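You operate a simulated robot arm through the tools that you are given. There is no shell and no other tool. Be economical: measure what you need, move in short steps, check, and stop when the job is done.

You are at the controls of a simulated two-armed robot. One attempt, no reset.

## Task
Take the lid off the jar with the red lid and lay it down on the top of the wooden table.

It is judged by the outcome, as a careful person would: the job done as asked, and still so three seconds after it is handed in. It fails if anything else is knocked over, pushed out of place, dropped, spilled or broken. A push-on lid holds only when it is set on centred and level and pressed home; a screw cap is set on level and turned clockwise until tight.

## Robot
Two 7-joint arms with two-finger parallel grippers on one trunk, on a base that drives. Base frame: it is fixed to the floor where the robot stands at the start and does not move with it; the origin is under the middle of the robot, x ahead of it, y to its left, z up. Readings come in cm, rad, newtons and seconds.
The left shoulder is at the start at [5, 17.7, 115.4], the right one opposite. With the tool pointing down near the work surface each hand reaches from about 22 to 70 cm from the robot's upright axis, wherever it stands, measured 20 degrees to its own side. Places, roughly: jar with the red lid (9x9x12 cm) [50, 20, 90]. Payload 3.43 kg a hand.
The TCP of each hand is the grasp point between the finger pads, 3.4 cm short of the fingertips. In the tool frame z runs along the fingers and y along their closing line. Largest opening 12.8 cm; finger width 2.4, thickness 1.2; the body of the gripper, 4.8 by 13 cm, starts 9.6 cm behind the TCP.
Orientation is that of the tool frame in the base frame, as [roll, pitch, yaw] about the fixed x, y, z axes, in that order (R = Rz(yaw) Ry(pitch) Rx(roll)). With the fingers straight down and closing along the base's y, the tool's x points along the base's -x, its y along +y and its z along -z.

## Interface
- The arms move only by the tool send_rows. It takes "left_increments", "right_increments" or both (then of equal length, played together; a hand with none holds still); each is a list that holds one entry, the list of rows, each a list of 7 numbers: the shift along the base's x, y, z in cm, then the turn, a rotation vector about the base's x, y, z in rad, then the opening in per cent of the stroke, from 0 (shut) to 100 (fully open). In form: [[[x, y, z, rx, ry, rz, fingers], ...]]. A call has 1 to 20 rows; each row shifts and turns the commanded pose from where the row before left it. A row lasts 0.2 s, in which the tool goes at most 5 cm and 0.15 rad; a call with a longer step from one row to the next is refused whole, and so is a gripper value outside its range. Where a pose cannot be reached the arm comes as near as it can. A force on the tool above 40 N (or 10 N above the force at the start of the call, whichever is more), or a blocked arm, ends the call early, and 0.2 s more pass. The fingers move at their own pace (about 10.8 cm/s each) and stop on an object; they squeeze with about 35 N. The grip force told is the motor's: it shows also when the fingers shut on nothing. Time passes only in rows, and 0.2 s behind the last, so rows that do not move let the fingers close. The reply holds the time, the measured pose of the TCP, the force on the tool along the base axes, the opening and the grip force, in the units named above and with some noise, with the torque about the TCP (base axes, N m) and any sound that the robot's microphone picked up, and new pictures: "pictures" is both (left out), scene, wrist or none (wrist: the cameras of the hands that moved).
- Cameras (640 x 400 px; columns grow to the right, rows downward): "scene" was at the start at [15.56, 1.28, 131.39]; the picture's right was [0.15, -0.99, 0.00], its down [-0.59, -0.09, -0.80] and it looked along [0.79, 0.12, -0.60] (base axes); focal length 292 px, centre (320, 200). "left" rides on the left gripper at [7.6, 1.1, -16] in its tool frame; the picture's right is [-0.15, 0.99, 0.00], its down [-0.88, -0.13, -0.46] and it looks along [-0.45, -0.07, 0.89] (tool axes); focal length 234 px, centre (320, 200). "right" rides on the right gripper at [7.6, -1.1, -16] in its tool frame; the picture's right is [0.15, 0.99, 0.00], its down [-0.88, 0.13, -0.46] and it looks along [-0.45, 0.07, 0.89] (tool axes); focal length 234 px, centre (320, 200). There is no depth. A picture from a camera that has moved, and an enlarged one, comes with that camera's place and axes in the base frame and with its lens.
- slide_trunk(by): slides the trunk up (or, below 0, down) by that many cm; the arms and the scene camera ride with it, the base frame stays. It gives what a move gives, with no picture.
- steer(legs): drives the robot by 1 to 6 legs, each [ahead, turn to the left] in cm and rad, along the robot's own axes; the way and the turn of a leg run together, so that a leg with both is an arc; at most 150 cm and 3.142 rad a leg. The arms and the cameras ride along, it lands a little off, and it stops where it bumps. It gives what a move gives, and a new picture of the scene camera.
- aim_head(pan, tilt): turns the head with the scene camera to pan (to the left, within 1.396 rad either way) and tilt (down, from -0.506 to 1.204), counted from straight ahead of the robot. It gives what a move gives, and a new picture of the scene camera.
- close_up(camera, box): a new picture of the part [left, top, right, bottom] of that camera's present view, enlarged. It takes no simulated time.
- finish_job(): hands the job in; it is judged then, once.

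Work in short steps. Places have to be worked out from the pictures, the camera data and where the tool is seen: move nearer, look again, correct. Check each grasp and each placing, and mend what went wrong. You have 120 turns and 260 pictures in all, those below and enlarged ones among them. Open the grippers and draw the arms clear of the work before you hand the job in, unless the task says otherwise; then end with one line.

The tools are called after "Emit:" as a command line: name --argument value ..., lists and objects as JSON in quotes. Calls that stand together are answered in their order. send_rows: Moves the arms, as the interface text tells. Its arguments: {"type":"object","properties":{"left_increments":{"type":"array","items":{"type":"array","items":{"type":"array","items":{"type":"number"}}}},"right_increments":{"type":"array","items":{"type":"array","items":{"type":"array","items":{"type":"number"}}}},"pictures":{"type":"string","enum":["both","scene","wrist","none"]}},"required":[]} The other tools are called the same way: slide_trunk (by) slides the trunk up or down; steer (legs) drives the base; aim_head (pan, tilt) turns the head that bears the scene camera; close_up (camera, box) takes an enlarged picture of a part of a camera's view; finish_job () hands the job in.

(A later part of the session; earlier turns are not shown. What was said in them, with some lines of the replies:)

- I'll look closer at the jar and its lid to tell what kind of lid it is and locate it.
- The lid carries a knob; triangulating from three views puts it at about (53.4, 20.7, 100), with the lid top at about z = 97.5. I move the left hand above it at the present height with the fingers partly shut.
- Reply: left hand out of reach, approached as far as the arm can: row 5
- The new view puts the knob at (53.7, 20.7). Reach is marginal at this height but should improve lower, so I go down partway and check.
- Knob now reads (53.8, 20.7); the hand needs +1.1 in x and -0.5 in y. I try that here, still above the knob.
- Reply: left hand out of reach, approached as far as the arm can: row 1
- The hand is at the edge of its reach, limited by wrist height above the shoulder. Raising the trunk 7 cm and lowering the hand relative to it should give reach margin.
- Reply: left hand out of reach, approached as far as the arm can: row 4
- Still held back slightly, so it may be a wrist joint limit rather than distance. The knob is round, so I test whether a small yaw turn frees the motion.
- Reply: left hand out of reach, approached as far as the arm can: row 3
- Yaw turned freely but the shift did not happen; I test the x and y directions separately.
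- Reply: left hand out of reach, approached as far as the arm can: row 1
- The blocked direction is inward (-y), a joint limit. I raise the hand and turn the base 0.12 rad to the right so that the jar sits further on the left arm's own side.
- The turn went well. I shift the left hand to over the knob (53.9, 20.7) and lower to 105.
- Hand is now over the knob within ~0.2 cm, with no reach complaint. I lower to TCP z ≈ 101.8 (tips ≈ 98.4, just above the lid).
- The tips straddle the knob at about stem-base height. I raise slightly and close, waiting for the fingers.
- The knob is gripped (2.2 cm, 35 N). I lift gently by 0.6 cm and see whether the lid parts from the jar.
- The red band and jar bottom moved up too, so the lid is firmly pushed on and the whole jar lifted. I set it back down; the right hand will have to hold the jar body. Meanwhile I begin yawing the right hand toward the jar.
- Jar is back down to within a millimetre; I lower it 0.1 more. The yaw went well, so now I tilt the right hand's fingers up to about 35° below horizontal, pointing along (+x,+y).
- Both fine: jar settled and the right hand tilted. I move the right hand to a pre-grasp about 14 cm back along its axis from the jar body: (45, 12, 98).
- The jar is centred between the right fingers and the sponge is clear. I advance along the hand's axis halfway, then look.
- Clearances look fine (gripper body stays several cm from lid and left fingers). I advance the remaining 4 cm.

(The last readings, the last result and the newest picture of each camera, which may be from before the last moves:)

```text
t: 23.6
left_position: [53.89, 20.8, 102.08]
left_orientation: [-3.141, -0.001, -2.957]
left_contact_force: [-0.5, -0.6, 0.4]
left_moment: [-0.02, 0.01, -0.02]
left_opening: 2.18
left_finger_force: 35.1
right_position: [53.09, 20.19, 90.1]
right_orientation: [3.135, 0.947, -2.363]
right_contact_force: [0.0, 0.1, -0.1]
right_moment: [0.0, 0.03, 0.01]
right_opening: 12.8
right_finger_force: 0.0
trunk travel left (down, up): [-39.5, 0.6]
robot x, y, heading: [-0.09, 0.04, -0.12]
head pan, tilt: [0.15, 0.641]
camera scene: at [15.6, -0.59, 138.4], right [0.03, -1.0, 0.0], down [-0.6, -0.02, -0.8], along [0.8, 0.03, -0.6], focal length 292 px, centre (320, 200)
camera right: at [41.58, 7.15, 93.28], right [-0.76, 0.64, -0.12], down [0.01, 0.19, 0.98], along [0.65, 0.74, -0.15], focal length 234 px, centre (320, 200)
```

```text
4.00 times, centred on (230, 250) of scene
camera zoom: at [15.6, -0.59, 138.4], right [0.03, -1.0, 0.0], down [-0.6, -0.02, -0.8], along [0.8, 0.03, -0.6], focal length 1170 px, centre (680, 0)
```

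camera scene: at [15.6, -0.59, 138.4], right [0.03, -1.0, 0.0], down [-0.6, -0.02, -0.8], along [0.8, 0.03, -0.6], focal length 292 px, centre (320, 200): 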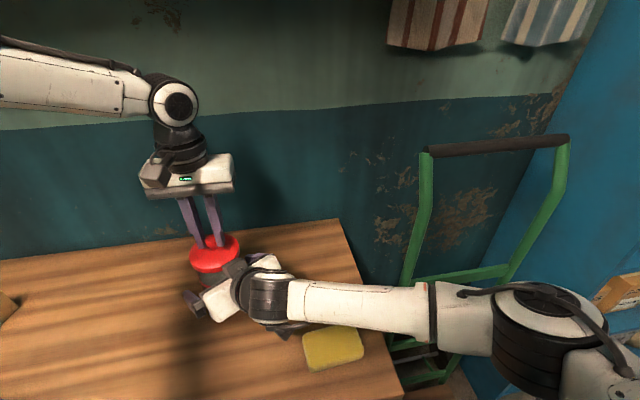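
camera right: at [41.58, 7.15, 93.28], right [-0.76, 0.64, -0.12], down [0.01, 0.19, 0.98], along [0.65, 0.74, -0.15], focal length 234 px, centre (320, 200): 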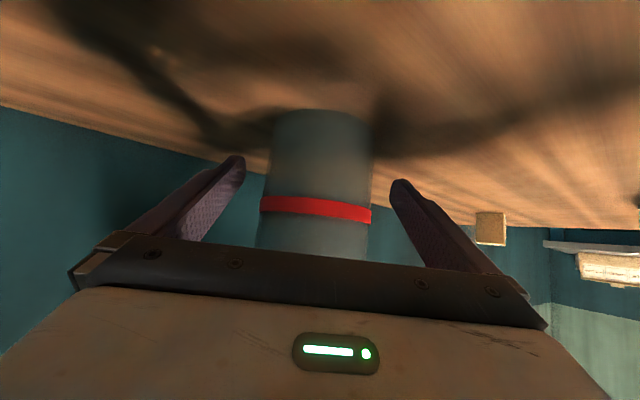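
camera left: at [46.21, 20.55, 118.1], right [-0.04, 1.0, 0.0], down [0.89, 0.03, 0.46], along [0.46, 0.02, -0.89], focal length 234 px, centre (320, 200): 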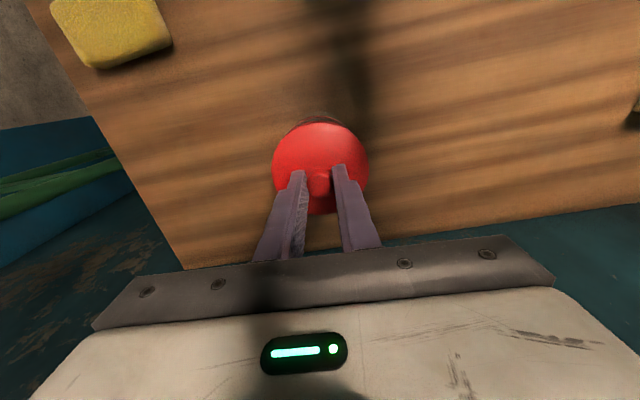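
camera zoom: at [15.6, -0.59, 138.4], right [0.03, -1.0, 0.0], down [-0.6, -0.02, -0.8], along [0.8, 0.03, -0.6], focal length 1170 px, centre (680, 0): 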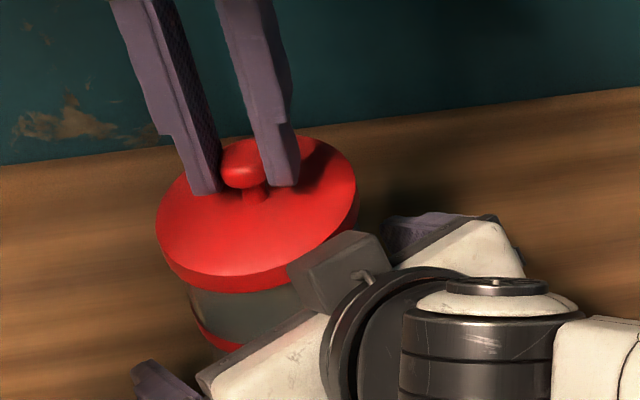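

The jar body sits centred between the right fingers, no contact. I close the right hand on it.

Emit:
send_rows --right_increments '[[[0, 0, 0, 0, 0, 0, 80], [0, 0, 0, 0, 0, 0, 70], [0, 0, 0, 0, 0, 0, 60], [0, 0, 0, 0, 0, 0, 40], [0, 0, 0, 0, 0, 0, 20], [0, 0, 0, 0, 0, 0, 0], [0, 0, 0, 0, 0, 0, 0]]]' --pictures "both"

```text
t: 25.2
left_position: [53.91, 20.88, 102.16]
left_orientation: [3.141, -0.001, -2.957]
left_contact_force: [-1.2, -0.3, -1.1]
left_moment: [0.03, 0.02, 0.01]
left_opening: 2.2
left_finger_force: 35.1
right_position: [53.11, 20.19, 90.07]
right_orientation: [3.134, 0.948, -2.364]
right_contact_force: [-0.1, -0.4, 0.5]
right_moment: [-0.04, -0.01, -0.01]
right_opening: 8.17
right_finger_force: 35.3
trunk travel left (down, up): [-39.5, 0.6]
robot x, y, heading: [-0.22, 0.16, -0.119]
head pan, tilt: [0.15, 0.641]
heard: snap
camera scene: at [15.61, -0.57, 138.39], right [0.03, -1.0, 0.0], down [-0.6, -0.02, -0.8], along [0.8, 0.03, -0.6], focal length 292 px, centre (320, 200)
camera right: at [41.56, 7.16, 93.29], right [-0.76, 0.64, -0.12], down [0.01, 0.19, 0.98], along [0.65, 0.74, -0.15], focal length 234 px, centre (320, 200)
```

scene: 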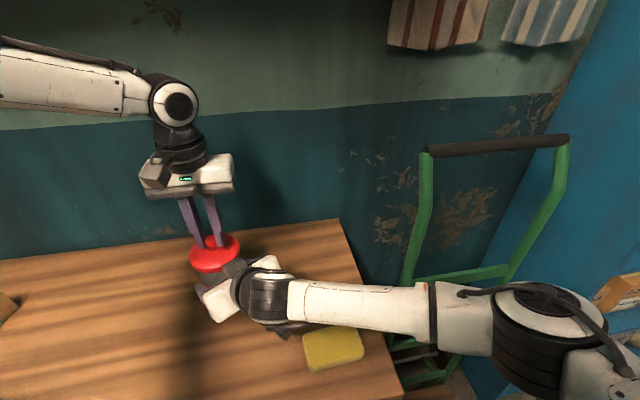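
right: 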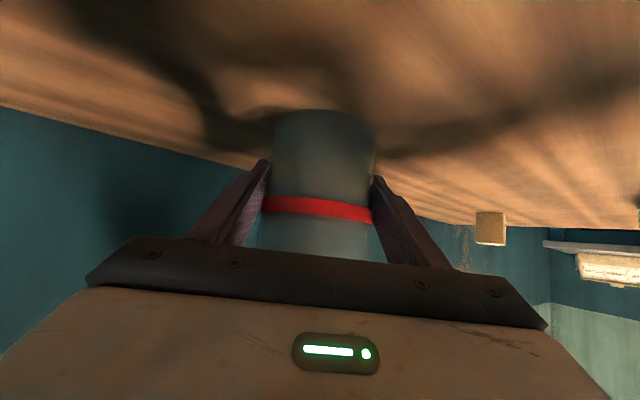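

Jar body held (8.2 cm, 35 N); a snap was heard, perhaps the lid popping loose. I pull the lid up in small steps with the left hand.

Emit:
send_rows --left_increments '[[[0, 0, 0.2, 0, 0, 0, 0], [0, 0, 0.2, 0, 0, 0, 0], [0, 0, 0.2, 0, 0, 0, 0], [0, 0, 0.2, 0, 0, 0, 0], [0, 0, 0, 0, 0, 0, 0]]]' --pictures "none"

Emit:
close_up --camera "scene" --box '[150, 200, 310, 300]'

```text
t: 26.4
left_position: [53.98, 20.87, 102.75]
left_orientation: [-3.141, 0.0, -2.959]
left_contact_force: [0.3, 0.6, -1.1]
left_moment: [0.02, -0.02, 0.06]
left_opening: 2.19
left_finger_force: 35.6
right_position: [53.13, 20.22, 90.12]
right_orientation: [3.134, 0.948, -2.365]
right_contact_force: [0.5, 1.0, 0.2]
right_moment: [-0.05, -0.02, 0.0]
right_opening: 8.18
right_finger_force: 35.2
trunk travel left (down, up): [-39.5, 0.6]
robot x, y, heading: [0.09, 0.11, -0.12]
head pan, tilt: [0.15, 0.641]
```

```text
4.00 times, centred on (230, 250) of scene
camera zoom: at [15.61, -0.57, 138.39], right [0.03, -1.0, 0.0], down [-0.6, -0.02, -0.8], along [0.8, 0.03, -0.6], focal length 1170 px, centre (680, 0)
```

zoom: 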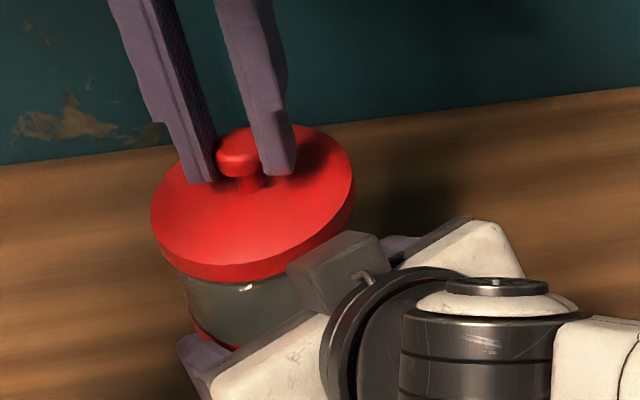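

The lid is off and rising with almost no load. I lift it straight up 4 cm more.

Emit:
send_rows --left_increments '[[[0, 0, 0.6, 0, 0, 0, 0], [0, 0, 0.8, 0, 0, 0, 0], [0, 0, 1.2, 0, 0, 0, 0], [0, 0, 1.6, 0, 0, 0, 0], [0, 0, 0, 0, 0, 0, 0]]]'

```text
t: 27.6
left_position: [53.97, 20.91, 106.95]
left_orientation: [3.14, 0.0, -2.959]
left_contact_force: [0.2, 0.9, 0.0]
left_moment: [-0.02, 0.02, 0.0]
left_opening: 2.19
left_finger_force: 35.1
right_position: [53.18, 20.18, 90.18]
right_orientation: [3.136, 0.948, -2.366]
right_contact_force: [0.9, -0.6, -0.7]
right_moment: [-0.02, 0.02, 0.01]
right_opening: 8.19
right_finger_force: 35.0
trunk travel left (down, up): [-39.5, 0.6]
robot x, y, heading: [-0.48, -0.04, -0.116]
head pan, tilt: [0.15, 0.641]
camera scene: at [15.62, -0.57, 138.39], right [0.03, -1.0, 0.0], down [-0.6, -0.02, -0.8], along [0.8, 0.03, -0.6], focal length 292 px, centre (320, 200)
camera left: at [46.26, 20.54, 123.09], right [-0.04, 1.0, 0.0], down [0.89, 0.03, 0.46], along [0.46, 0.02, -0.89], focal length 234 px, centre (320, 200)
```

scene: 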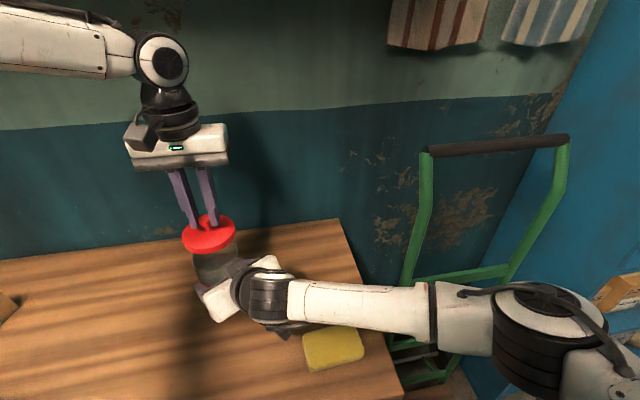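
left: 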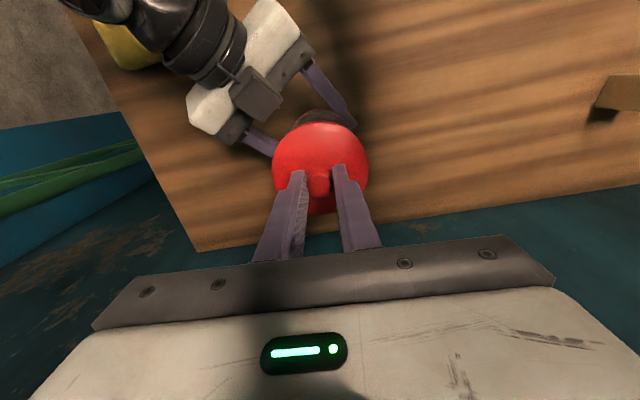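

Lid is free. I carry it left and toward the robot, to about (45, 37), an empty part of the table, staying above jar height.

Emit:
send_rows --left_increments '[[[0, 1, 0.5, 0, 0, 0, 0], [-0.5, 2.5, 0, 0, 0, 0, 0], [-1.5, 2.5, 0, 0, 0, 0, 0], [-1.5, 2.5, 0, 0, 0, 0, 0], [-1.5, 2.5, 0, 0, 0, 0, 0], [-1.5, 2.5, 0, 0, 0, 0, 0], [-1.5, 2, -1, 0, 0, 0, 0], [-1, 0.5, -2.5, 0, 0, 0, 0], [0, 0, -2.5, 0, 0, 0, 0], [0, 0, -2.5, 0, 0, 0, 0], [0, 0, 0, 0, 0, 0, 0]]]'

Emit:
aim_head --pan 0.6 --tilt 0.75

```text
t: 30.1
left_position: [44.89, 37.07, 99.12]
left_orientation: [-3.14, 0.001, -2.96]
left_contact_force: [0.0, 0.0, -0.2]
left_moment: [0.0, -0.01, -0.01]
left_opening: 2.18
left_finger_force: 34.7
right_position: [53.25, 20.08, 90.08]
right_orientation: [3.136, 0.949, -2.364]
right_contact_force: [0.4, -0.2, -0.9]
right_moment: [0.01, -0.01, -0.01]
right_opening: 8.18
right_finger_force: 34.7
trunk travel left (down, up): [-39.5, 0.6]
robot x, y, heading: [0.31, 0.2, -0.12]
head pan, tilt: [0.15, 0.641]
camera scene: at [15.61, -0.58, 138.39], right [0.03, -1.0, 0.0], down [-0.6, -0.02, -0.8], along [0.8, 0.03, -0.6], focal length 292 px, centre (320, 200)
camera left: at [37.24, 36.77, 115.15], right [-0.04, 1.0, 0.0], down [0.89, 0.03, 0.46], along [0.46, 0.02, -0.89], focal length 234 px, centre (320, 200)
```

scene: 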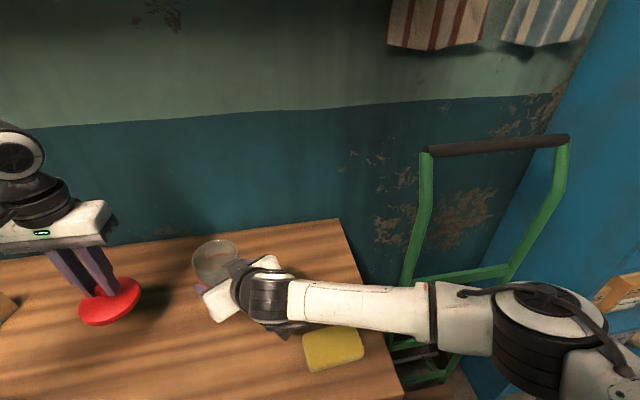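
left: 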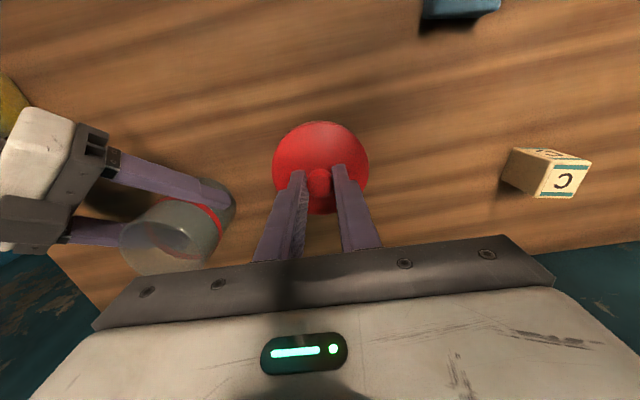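

```text
t: 30.9
left_position: [44.92, 37.01, 99.2]
left_orientation: [-3.141, 0.0, -2.958]
left_contact_force: [-0.4, 0.7, 0.2]
left_moment: [0.02, 0.0, 0.0]
left_opening: 2.21
left_finger_force: 34.8
right_position: [53.25, 20.22, 90.18]
right_orientation: [3.136, 0.947, -2.365]
right_contact_force: [-0.8, 0.0, 0.6]
right_moment: [0.0, -0.05, 0.0]
right_opening: 8.17
right_finger_force: 35.2
trunk travel left (down, up): [-39.5, 0.6]
robot x, y, heading: [-0.0, 0.09, -0.123]
head pan, tilt: [0.6, 0.75]
camera scene: at [14.26, 2.99, 137.46], right [0.46, -0.89, 0.0], down [-0.6, -0.32, -0.73], along [0.65, 0.34, -0.68], focal length 292 px, centre (320, 200)
```

scene: 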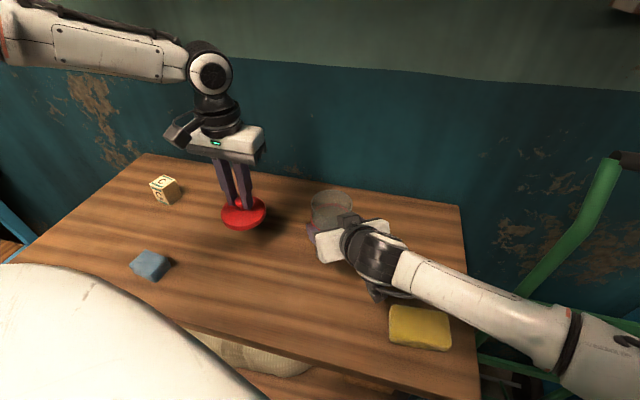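

The spot is clear of the blocks. I lower the lid to about 2 cm above the table, then in small steps until contact.

Emit:
send_rows --left_increments '[[[0, 0, -2, 0, 0, 0, 0], [0, 0, -2, 0, 0, 0, 0], [0, 0, -1, 0, 0, 0, 0], [0, 0, -0.5, 0, 0, 0, 0], [0, 0, 0, 0, 0, 0, 0]]]' --pictures "none"

Emit:
close_up --camera "scene" --box '[190, 160, 300, 250]'

```text
t: 32.1
left_position: [44.92, 36.94, 93.58]
left_orientation: [3.142, -0.001, -2.958]
left_contact_force: [-0.1, -0.5, -0.7]
left_moment: [-0.02, 0.0, 0.0]
left_opening: 2.2
left_finger_force: 34.8
right_position: [53.2, 20.16, 90.21]
right_orientation: [3.137, 0.947, -2.364]
right_contact_force: [0.5, 0.1, 0.4]
right_moment: [0.0, 0.01, -0.01]
right_opening: 8.18
right_finger_force: 34.5
trunk travel left (down, up): [-39.5, 0.6]
robot x, y, heading: [-0.04, -0.06, -0.122]
head pan, tilt: [0.6, 0.75]
```

```text
4.44 times, centred on (245, 205) of scene
camera zoom: at [14.25, 2.99, 137.46], right [0.46, -0.89, 0.0], down [-0.6, -0.32, -0.73], along [0.65, 0.34, -0.68], focal length 1300 px, centre (653, 178)
```

zoom: 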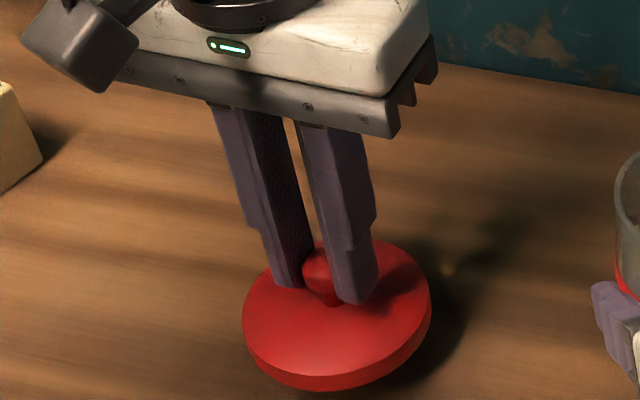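

Emit:
send_rows --left_increments '[[[0, 0, -0.3, 0, 0, 0, 0], [0, 0, -0.3, 0, 0, 0, 0], [0, 0, -0.2, 0, 0, 0, 0], [0, 0, -0.2, 0, 0, 0, 0], [0, 0, 0, 0, 0, 0, 0]]]' --pictures "none"

Emit:
close_up --camera "scene" --box '[190, 160, 300, 250]'

```text
t: 33.4
left_position: [44.76, 36.85, 92.61]
left_orientation: [-3.141, 0.001, -2.961]
left_contact_force: [0.0, 0.5, -0.6]
left_moment: [-0.02, 0.04, 0.02]
left_opening: 2.2
left_finger_force: 35.1
right_position: [53.05, 20.27, 90.14]
right_orientation: [3.135, 0.947, -2.363]
right_contact_force: [-0.6, -0.1, 0.3]
right_moment: [-0.02, 0.06, 0.01]
right_opening: 8.2
right_finger_force: 35.0
trunk travel left (down, up): [-39.5, 0.6]
robot x, y, heading: [-0.17, -0.21, -0.115]
head pan, tilt: [0.6, 0.75]
```

```text
4.44 times, centred on (245, 205) of scene
camera zoom: at [14.26, 2.99, 137.46], right [0.46, -0.89, 0.0], down [-0.6, -0.32, -0.73], along [0.65, 0.34, -0.68], focal length 1300 px, centre (653, 178)
```

zoom: 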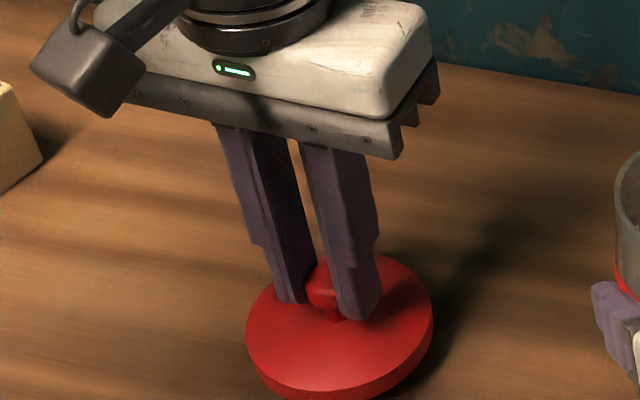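

No contact yet at 92.6; I continue lowering in 0.2 cm steps.

Emit:
send_rows --left_increments '[[[0, 0, -0.2, 0, 0, 0, 0], [0, 0, -0.2, 0, 0, 0, 0], [0, 0, -0.2, 0, 0, 0, 0], [0, 0, 0, 0, 0, 0, 0]]]' --pictures "none"

Emit:
send_rows --left_increments '[[[0, 0, -0.15, 0, 0, 0, 0], [0, 0, -0.15, 0, 0, 0, 0], [0, 0, 0, 0, 0, 0, 0]]]' --pictures "none"

Emit:
close_up --camera "scene" --box '[190, 180, 300, 260]'

```text
t: 34.4
left_position: [44.91, 36.85, 92.07]
left_orientation: [3.141, -0.001, -2.96]
left_contact_force: [-0.4, 0.1, -0.6]
left_moment: [0.01, -0.02, 0.01]
left_opening: 2.21
left_finger_force: 34.7
right_position: [53.04, 20.19, 90.15]
right_orientation: [3.138, 0.948, -2.365]
right_contact_force: [0.2, -0.1, -0.1]
right_moment: [-0.04, 0.0, 0.02]
right_opening: 8.17
right_finger_force: 34.6
trunk travel left (down, up): [-39.5, 0.6]
robot x, y, heading: [0.54, 0.11, -0.116]
head pan, tilt: [0.6, 0.75]
```

```text
t: 35.1
left_position: [44.84, 36.85, 91.57]
left_orientation: [3.141, -0.001, -2.959]
left_contact_force: [-0.1, -0.5, 0.0]
left_moment: [0.01, 0.01, 0.0]
left_opening: 2.18
left_finger_force: 35.3
right_position: [53.08, 20.21, 90.23]
right_orientation: [3.136, 0.95, -2.365]
right_contact_force: [0.7, 0.0, -0.4]
right_moment: [-0.01, 0.0, -0.02]
right_opening: 8.2
right_finger_force: 34.9
trunk travel left (down, up): [-39.5, 0.6]
robot x, y, heading: [0.18, -0.15, -0.118]
head pan, tilt: [0.6, 0.75]
```

```text
5.00 times, centred on (245, 220) of scene
camera zoom: at [14.26, 2.99, 137.46], right [0.46, -0.89, 0.0], down [-0.6, -0.32, -0.73], along [0.65, 0.34, -0.68], focal length 1462 px, centre (695, 100)
```

zoom: 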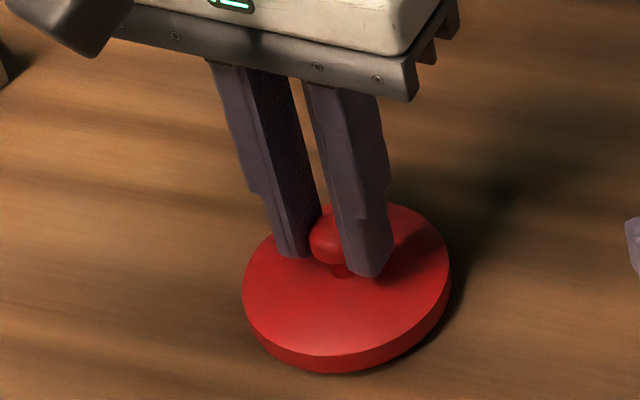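

Nearly on the table; a few more small steps.

Emit:
send_rows --left_increments '[[[0, 0, -0.15, 0, 0, 0, 0], [0, 0, -0.1, 0, 0, 0, 0], [0, 0, 0, 0, 0, 0, 0]]]' --pictures "none"

Emit:
send_rows --left_increments '[[[0, 0, -0.1, 0, 0, 0, 0], [0, 0, -0.1, 0, 0, 0, 0], [0, 0, 0, 0, 0, 0, 0]]]' --pictures "none"

Emit:
close_up --camera "scene" --box '[190, 180, 300, 260]'

```text
t: 36.0
left_position: [44.76, 36.74, 91.42]
left_orientation: [-3.141, 0.001, -2.959]
left_contact_force: [-0.1, -0.7, -0.5]
left_moment: [0.02, 0.0, -0.01]
left_opening: 2.23
left_finger_force: 34.6
right_position: [53.1, 20.2, 90.12]
right_orientation: [3.137, 0.948, -2.366]
right_contact_force: [0.0, -0.6, 0.4]
right_moment: [-0.01, 0.02, 0.01]
right_opening: 8.18
right_finger_force: 34.9
trunk travel left (down, up): [-39.5, 0.6]
robot x, y, heading: [-0.03, -0.2, -0.118]
head pan, tilt: [0.6, 0.75]
```

```text
t: 36.8
left_position: [44.75, 36.82, 91.11]
left_orientation: [3.142, 0.0, -2.957]
left_contact_force: [0.4, -0.6, -0.9]
left_moment: [0.0, 0.01, 0.02]
left_opening: 2.21
left_finger_force: 35.4
right_position: [53.11, 20.12, 90.1]
right_orientation: [3.138, 0.948, -2.365]
right_contact_force: [-0.1, -0.3, -0.4]
right_moment: [-0.04, -0.01, 0.01]
right_opening: 8.18
right_finger_force: 35.1
trunk travel left (down, up): [-39.5, 0.6]
robot x, y, heading: [-0.1, 0.22, -0.114]
head pan, tilt: [0.6, 0.75]
```

```text
5.00 times, centred on (245, 220) of scene
camera zoom: at [14.26, 2.99, 137.46], right [0.46, -0.89, 0.0], down [-0.6, -0.32, -0.73], along [0.65, 0.34, -0.68], focal length 1462 px, centre (695, 100)
```

zoom: 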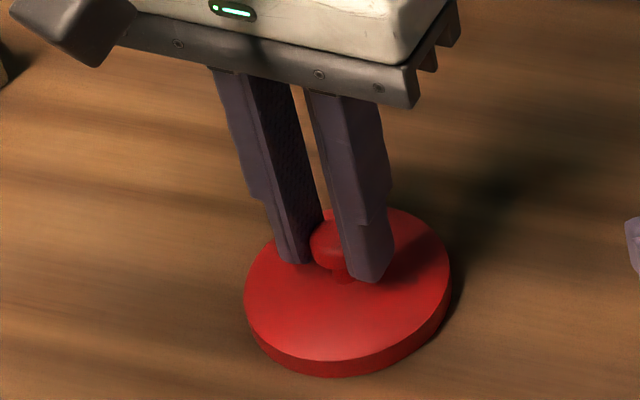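

Still no clear contact force; I keep stepping down 0.1 at a time.

Emit:
send_rows --left_increments '[[[0, 0, -0.1, 0, 0, 0, 0], [0, 0, -0.1, 0, 0, 0, 0], [0, 0, 0, 0, 0, 0, 0]]]' --pictures "none"

Emit:
send_rows --left_increments '[[[0, 0, -0.1, 0, 0, 0, 0], [0, 0, -0.1, 0, 0, 0, 0], [0, 0, 0, 0, 0, 0, 0]]]' --pictures "none"

Emit:
close_up --camera "scene" --box '[190, 180, 300, 260]'

```text
t: 37.5
left_position: [44.84, 36.78, 91.11]
left_orientation: [-3.141, 0.001, -2.96]
left_contact_force: [-1.2, 0.0, 2.2]
left_moment: [0.07, 0.0, 0.03]
left_opening: 2.2
left_finger_force: 35.1
right_position: [53.12, 20.27, 90.34]
right_orientation: [3.135, 0.947, -2.365]
right_contact_force: [0.2, 0.2, -0.7]
right_moment: [-0.05, 0.03, 0.0]
right_opening: 8.17
right_finger_force: 35.2
trunk travel left (down, up): [-39.5, 0.6]
robot x, y, heading: [0.13, -0.33, -0.12]
head pan, tilt: [0.6, 0.75]
```

```text
t: 38.4
left_position: [44.8, 36.76, 91.13]
left_orientation: [-3.141, 0.004, -2.96]
left_contact_force: [-1.2, 7.0, 19.2]
left_moment: [0.22, 0.09, 0.0]
left_opening: 2.21
left_finger_force: 34.8
right_position: [53.14, 20.19, 90.21]
right_orientation: [3.136, 0.949, -2.362]
right_contact_force: [0.0, -0.1, -0.3]
right_moment: [-0.01, 0.03, -0.01]
right_opening: 8.19
right_finger_force: 35.5
trunk travel left (down, up): [-39.5, 0.6]
robot x, y, heading: [0.16, 0.01, -0.12]
head pan, tilt: [0.6, 0.75]
```

```text
5.00 times, centred on (245, 220) of scene
camera zoom: at [14.09, 2.95, 137.5], right [0.46, -0.89, 0.0], down [-0.6, -0.32, -0.73], along [0.65, 0.34, -0.68], focal length 1462 px, centre (695, 100)
```

zoom: 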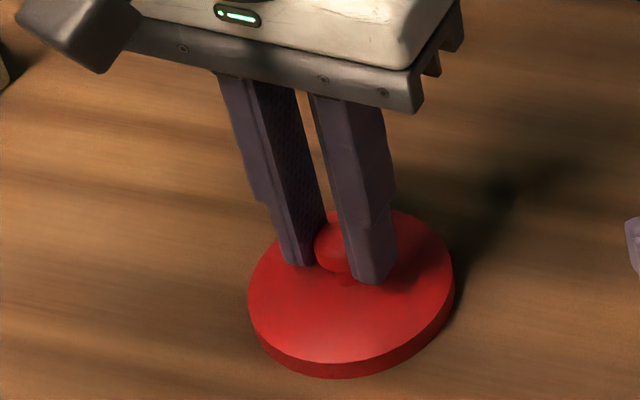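

Contact reached (19 N up). I relieve it by 0.2 cm, then open the left fingers partway and rise.

Emit:
send_rows --left_increments '[[[0, 0, 0.1, 0, 0, 0, 0], [0, 0, 0.1, 0, 0, 0, 0], [0, 0, 0, 0, 0, 0, 20], [0, 0, 0, 0, 0, 0, 35], [0, 0, 0, 0, 0, 0, 45], [0, 0, 0, 0, 0, 0, 45]]]' --pictures "none"

Emit:
send_rows --left_increments '[[[0, 0, 1, 0, 0, 0, 45], [0, 0, 2, 0, 0, 0, 45], [0, 0, 3, 0, 0, 0, 45], [0, 0, 3, 0, 0, 0, 45], [0, 0, 3, 0, 0, 0, 45], [0, 0, 0, 0, 0, 0, 45]]]'

```text
t: 39.8
left_position: [44.67, 36.81, 90.86]
left_orientation: [-3.141, 0.002, -2.959]
left_contact_force: [-0.4, 0.0, 0.1]
left_moment: [-0.04, 0.0, 0.0]
left_opening: 5.75
left_finger_force: 0.1
right_position: [53.13, 20.07, 90.09]
right_orientation: [3.137, 0.948, -2.364]
right_contact_force: [0.3, 0.0, -0.2]
right_moment: [-0.02, -0.03, 0.0]
right_opening: 8.17
right_finger_force: 34.9
trunk travel left (down, up): [-39.5, 0.6]
robot x, y, heading: [-0.27, -0.31, -0.114]
head pan, tilt: [0.6, 0.75]
```

```text
t: 41.1
left_position: [44.95, 36.81, 102.92]
left_orientation: [-3.142, -0.001, -2.961]
left_contact_force: [0.0, 0.9, 0.9]
left_moment: [-0.01, 0.0, -0.02]
left_opening: 5.74
left_finger_force: 0.0
right_position: [53.01, 20.3, 90.08]
right_orientation: [3.136, 0.946, -2.365]
right_contact_force: [-0.5, 0.2, -0.1]
right_moment: [-0.04, 0.05, 0.02]
right_opening: 8.2
right_finger_force: 35.3
trunk travel left (down, up): [-39.5, 0.6]
robot x, y, heading: [-0.07, -0.44, -0.117]
head pan, tilt: [0.6, 0.75]
camera scene: at [14.26, 2.99, 137.46], right [0.46, -0.89, 0.0], down [-0.6, -0.32, -0.73], along [0.65, 0.34, -0.68], focal length 292 px, centre (320, 200)
camera left: at [37.24, 36.52, 118.9], right [-0.04, 1.0, 0.0], down [0.89, 0.03, 0.46], along [0.46, 0.02, -0.89], focal length 234 px, centre (320, 200)
```

scene: 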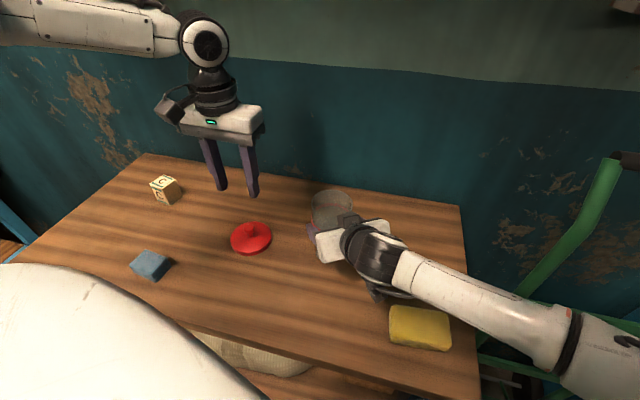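
left: 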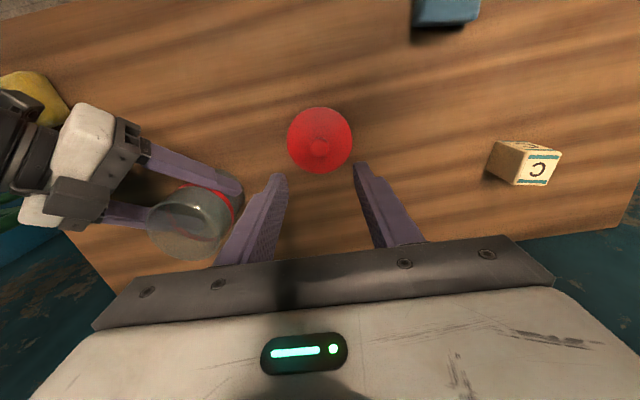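

The lid lies flat on the table. Now I make sure the jar is seated (tiny 0.1 cm down) and open the right hand evenly.

Emit:
send_rows --right_increments '[[[0, 0, -0.1, 0, 0, 0, 0], [0, 0, 0, 0, 0, 0, 0]]]' --pictures "none"

Emit:
send_rows --right_increments '[[[0, 0, 0, 0, 0, 0, 68], [0, 0, 0, 0, 0, 0, 80], [0, 0, 0, 0, 0, 0, 100], [0, 0, 0, 0, 0, 0, 100]]]'

```text
t: 41.8
left_position: [44.89, 36.75, 102.84]
left_orientation: [3.141, 0.002, -2.961]
left_contact_force: [-0.3, -0.7, 0.0]
left_moment: [0.01, 0.01, -0.01]
left_opening: 5.74
left_finger_force: 0.1
right_position: [53.23, 20.18, 90.1]
right_orientation: [3.137, 0.948, -2.364]
right_contact_force: [1.6, 0.3, 2.4]
right_moment: [-0.04, -0.22, 0.04]
right_opening: 8.17
right_finger_force: 35.0
trunk travel left (down, up): [-39.5, 0.6]
robot x, y, heading: [0.1, -0.12, -0.119]
head pan, tilt: [0.6, 0.75]
```

```text
t: 42.8
left_position: [44.87, 36.83, 102.9]
left_orientation: [-3.141, -0.001, -2.958]
left_contact_force: [-0.5, -0.3, 0.4]
left_moment: [-0.02, 0.01, 0.0]
left_opening: 5.74
left_finger_force: 0.1
right_position: [53.06, 20.14, 90.06]
right_orientation: [3.136, 0.947, -2.366]
right_contact_force: [0.4, 0.3, -0.2]
right_moment: [0.03, -0.01, 0.02]
right_opening: 12.82
right_finger_force: 0.0
trunk travel left (down, up): [-39.5, 0.6]
robot x, y, heading: [0.25, 0.06, -0.119]
head pan, tilt: [0.6, 0.75]
camera scene: at [14.24, 2.99, 137.47], right [0.46, -0.89, 0.0], down [-0.6, -0.32, -0.73], along [0.65, 0.34, -0.68], focal length 292 px, centre (320, 200)
camera right: at [41.52, 7.14, 93.2], right [-0.76, 0.64, -0.12], down [0.01, 0.19, 0.98], along [0.65, 0.74, -0.15], focal length 234 px, centre (320, 200)
```

scene: 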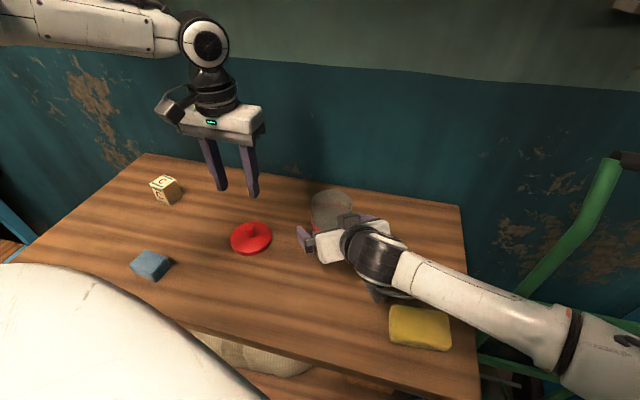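
right: 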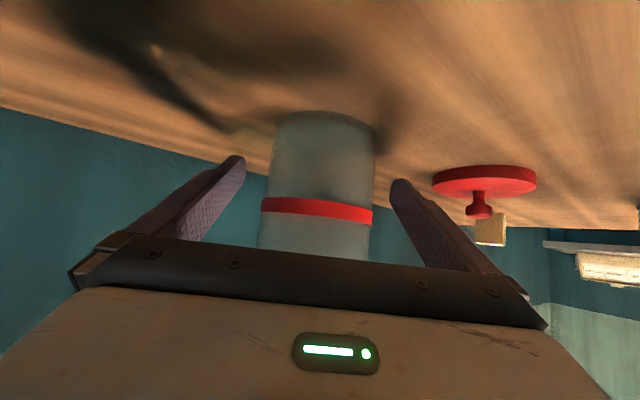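

The jar stands free. I back the right hand out the way it came, then toward -y, and raise the left hand further.

Emit:
send_rows --left_increments '[[[0, 0, 1, 0, 0, 0, 45], [0, 0, 1, 0, 0, 0, 45], [0, 0, 1, 0, 0, 0, 45], [0, 0, 1, 0, 0, 0, 45], [0, 0, 1, 0, 0, 0, 45], [0, 0, 0, 0, 0, 0, 45], [0, 0, 0, 0, 0, 0, 45], [0, 0, 0, 0, 0, 0, 45], [0, 0, 0, 0, 0, 0, 45], [0, 0, 0, 0, 0, 0, 45], [0, 0, 0, 0, 0, 0, 45], [0, 0, 0, 0, 0, 0, 45], [0, 0, 0, 0, 0, 0, 45], [0, 0, 0, 0, 0, 0, 45], [0, 0, 0, 0, 0, 0, 45], [0, 0, 0, 0, 0, 0, 45], [0, 0, 0, 0, 0, 0, 45], [0, 0, 0, 0, 0, 0, 45]]]' --right_increments '[[[-1, -1, 1, 0, 0, 0, 100], [-1, -1, 1, 0, 0, 0, 100], [-1, -1, 1, 0, 0, 0, 100], [-1, -1, 1, 0, 0, 0, 100], [-1, -1, 1, 0, 0, 0, 100], [-1, -1, 1, 0, 0, 0, 100], [-1, -1, 1, 0, 0, 0, 100], [-1, -1, 1, 0, 0, 0, 100], [0, -2, 1.7, 0, 0, 0, 100], [0, -2, 1.7, 0, 0, 0, 100], [0, -2, 1.7, 0, 0, 0, 100], [0, -2, 1.7, 0, 0, 0, 100], [0, -2, 1.7, 0, 0, 0, 100], [0, -2, 1.7, 0, 0, 0, 100], [0, -2, 1.7, 0, 0, 0, 100], [0, -2, 1.7, 0, 0, 0, 100], [0, -2, 0, 0, 0, 0, 100], [0, 0, 0, 0, 0, 0, 100]]]' --pictures "scene"

Emit:
close_up --camera "scene" --box '[200, 160, 380, 270]'

```text
t: 46.5
left_position: [44.9, 37.0, 108.02]
left_orientation: [-3.14, -0.002, -2.959]
left_contact_force: [1.0, 0.4, 0.3]
left_moment: [0.01, -0.01, 0.02]
left_opening: 5.76
left_finger_force: 0.1
right_position: [45.14, -5.7, 111.62]
right_orientation: [3.135, 0.948, -2.363]
right_contact_force: [0.2, -0.4, 0.3]
right_moment: [0.01, 0.04, -0.01]
right_opening: 12.81
right_finger_force: 0.3
trunk travel left (down, up): [-39.5, 0.6]
robot x, y, heading: [-0.1, -0.11, -0.117]
head pan, tilt: [0.6, 0.75]
camera scene: at [14.25, 3.02, 137.46], right [0.46, -0.89, 0.0], down [-0.6, -0.32, -0.73], along [0.65, 0.34, -0.68], focal length 292 px, centre (320, 200)
```

scene: 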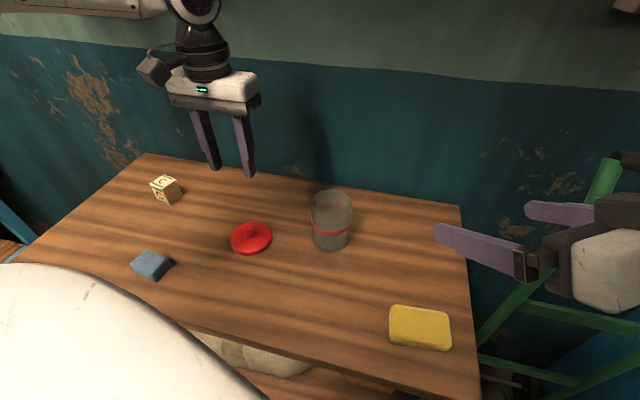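

```text
3.56 times, centred on (290, 215) of scene
camera zoom: at [14.25, 3.02, 137.46], right [0.46, -0.89, 0.0], down [-0.6, -0.32, -0.73], along [0.65, 0.34, -0.68], focal length 1040 px, centre (427, 147)
```

zoom: 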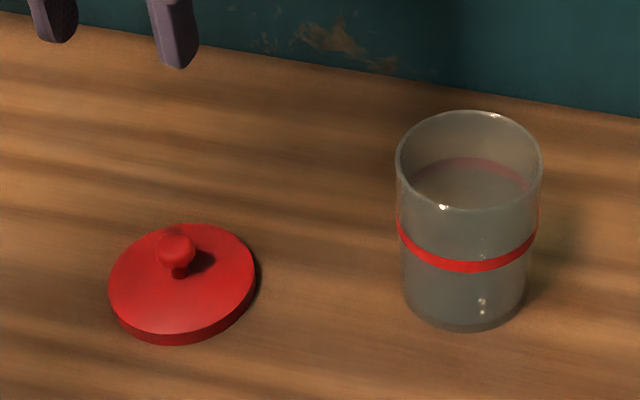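

The jar stands upright and open where it was, the lid lies flat on the table, the other objects are undisturbed, and both hands are open and clear. I hand the job in.

Emit:
finish_job

```text
The job is handed in.
```

The red lid is off the jar and lying flat on the wooden table; the jar stands upright in its place, and nothing else was moved.
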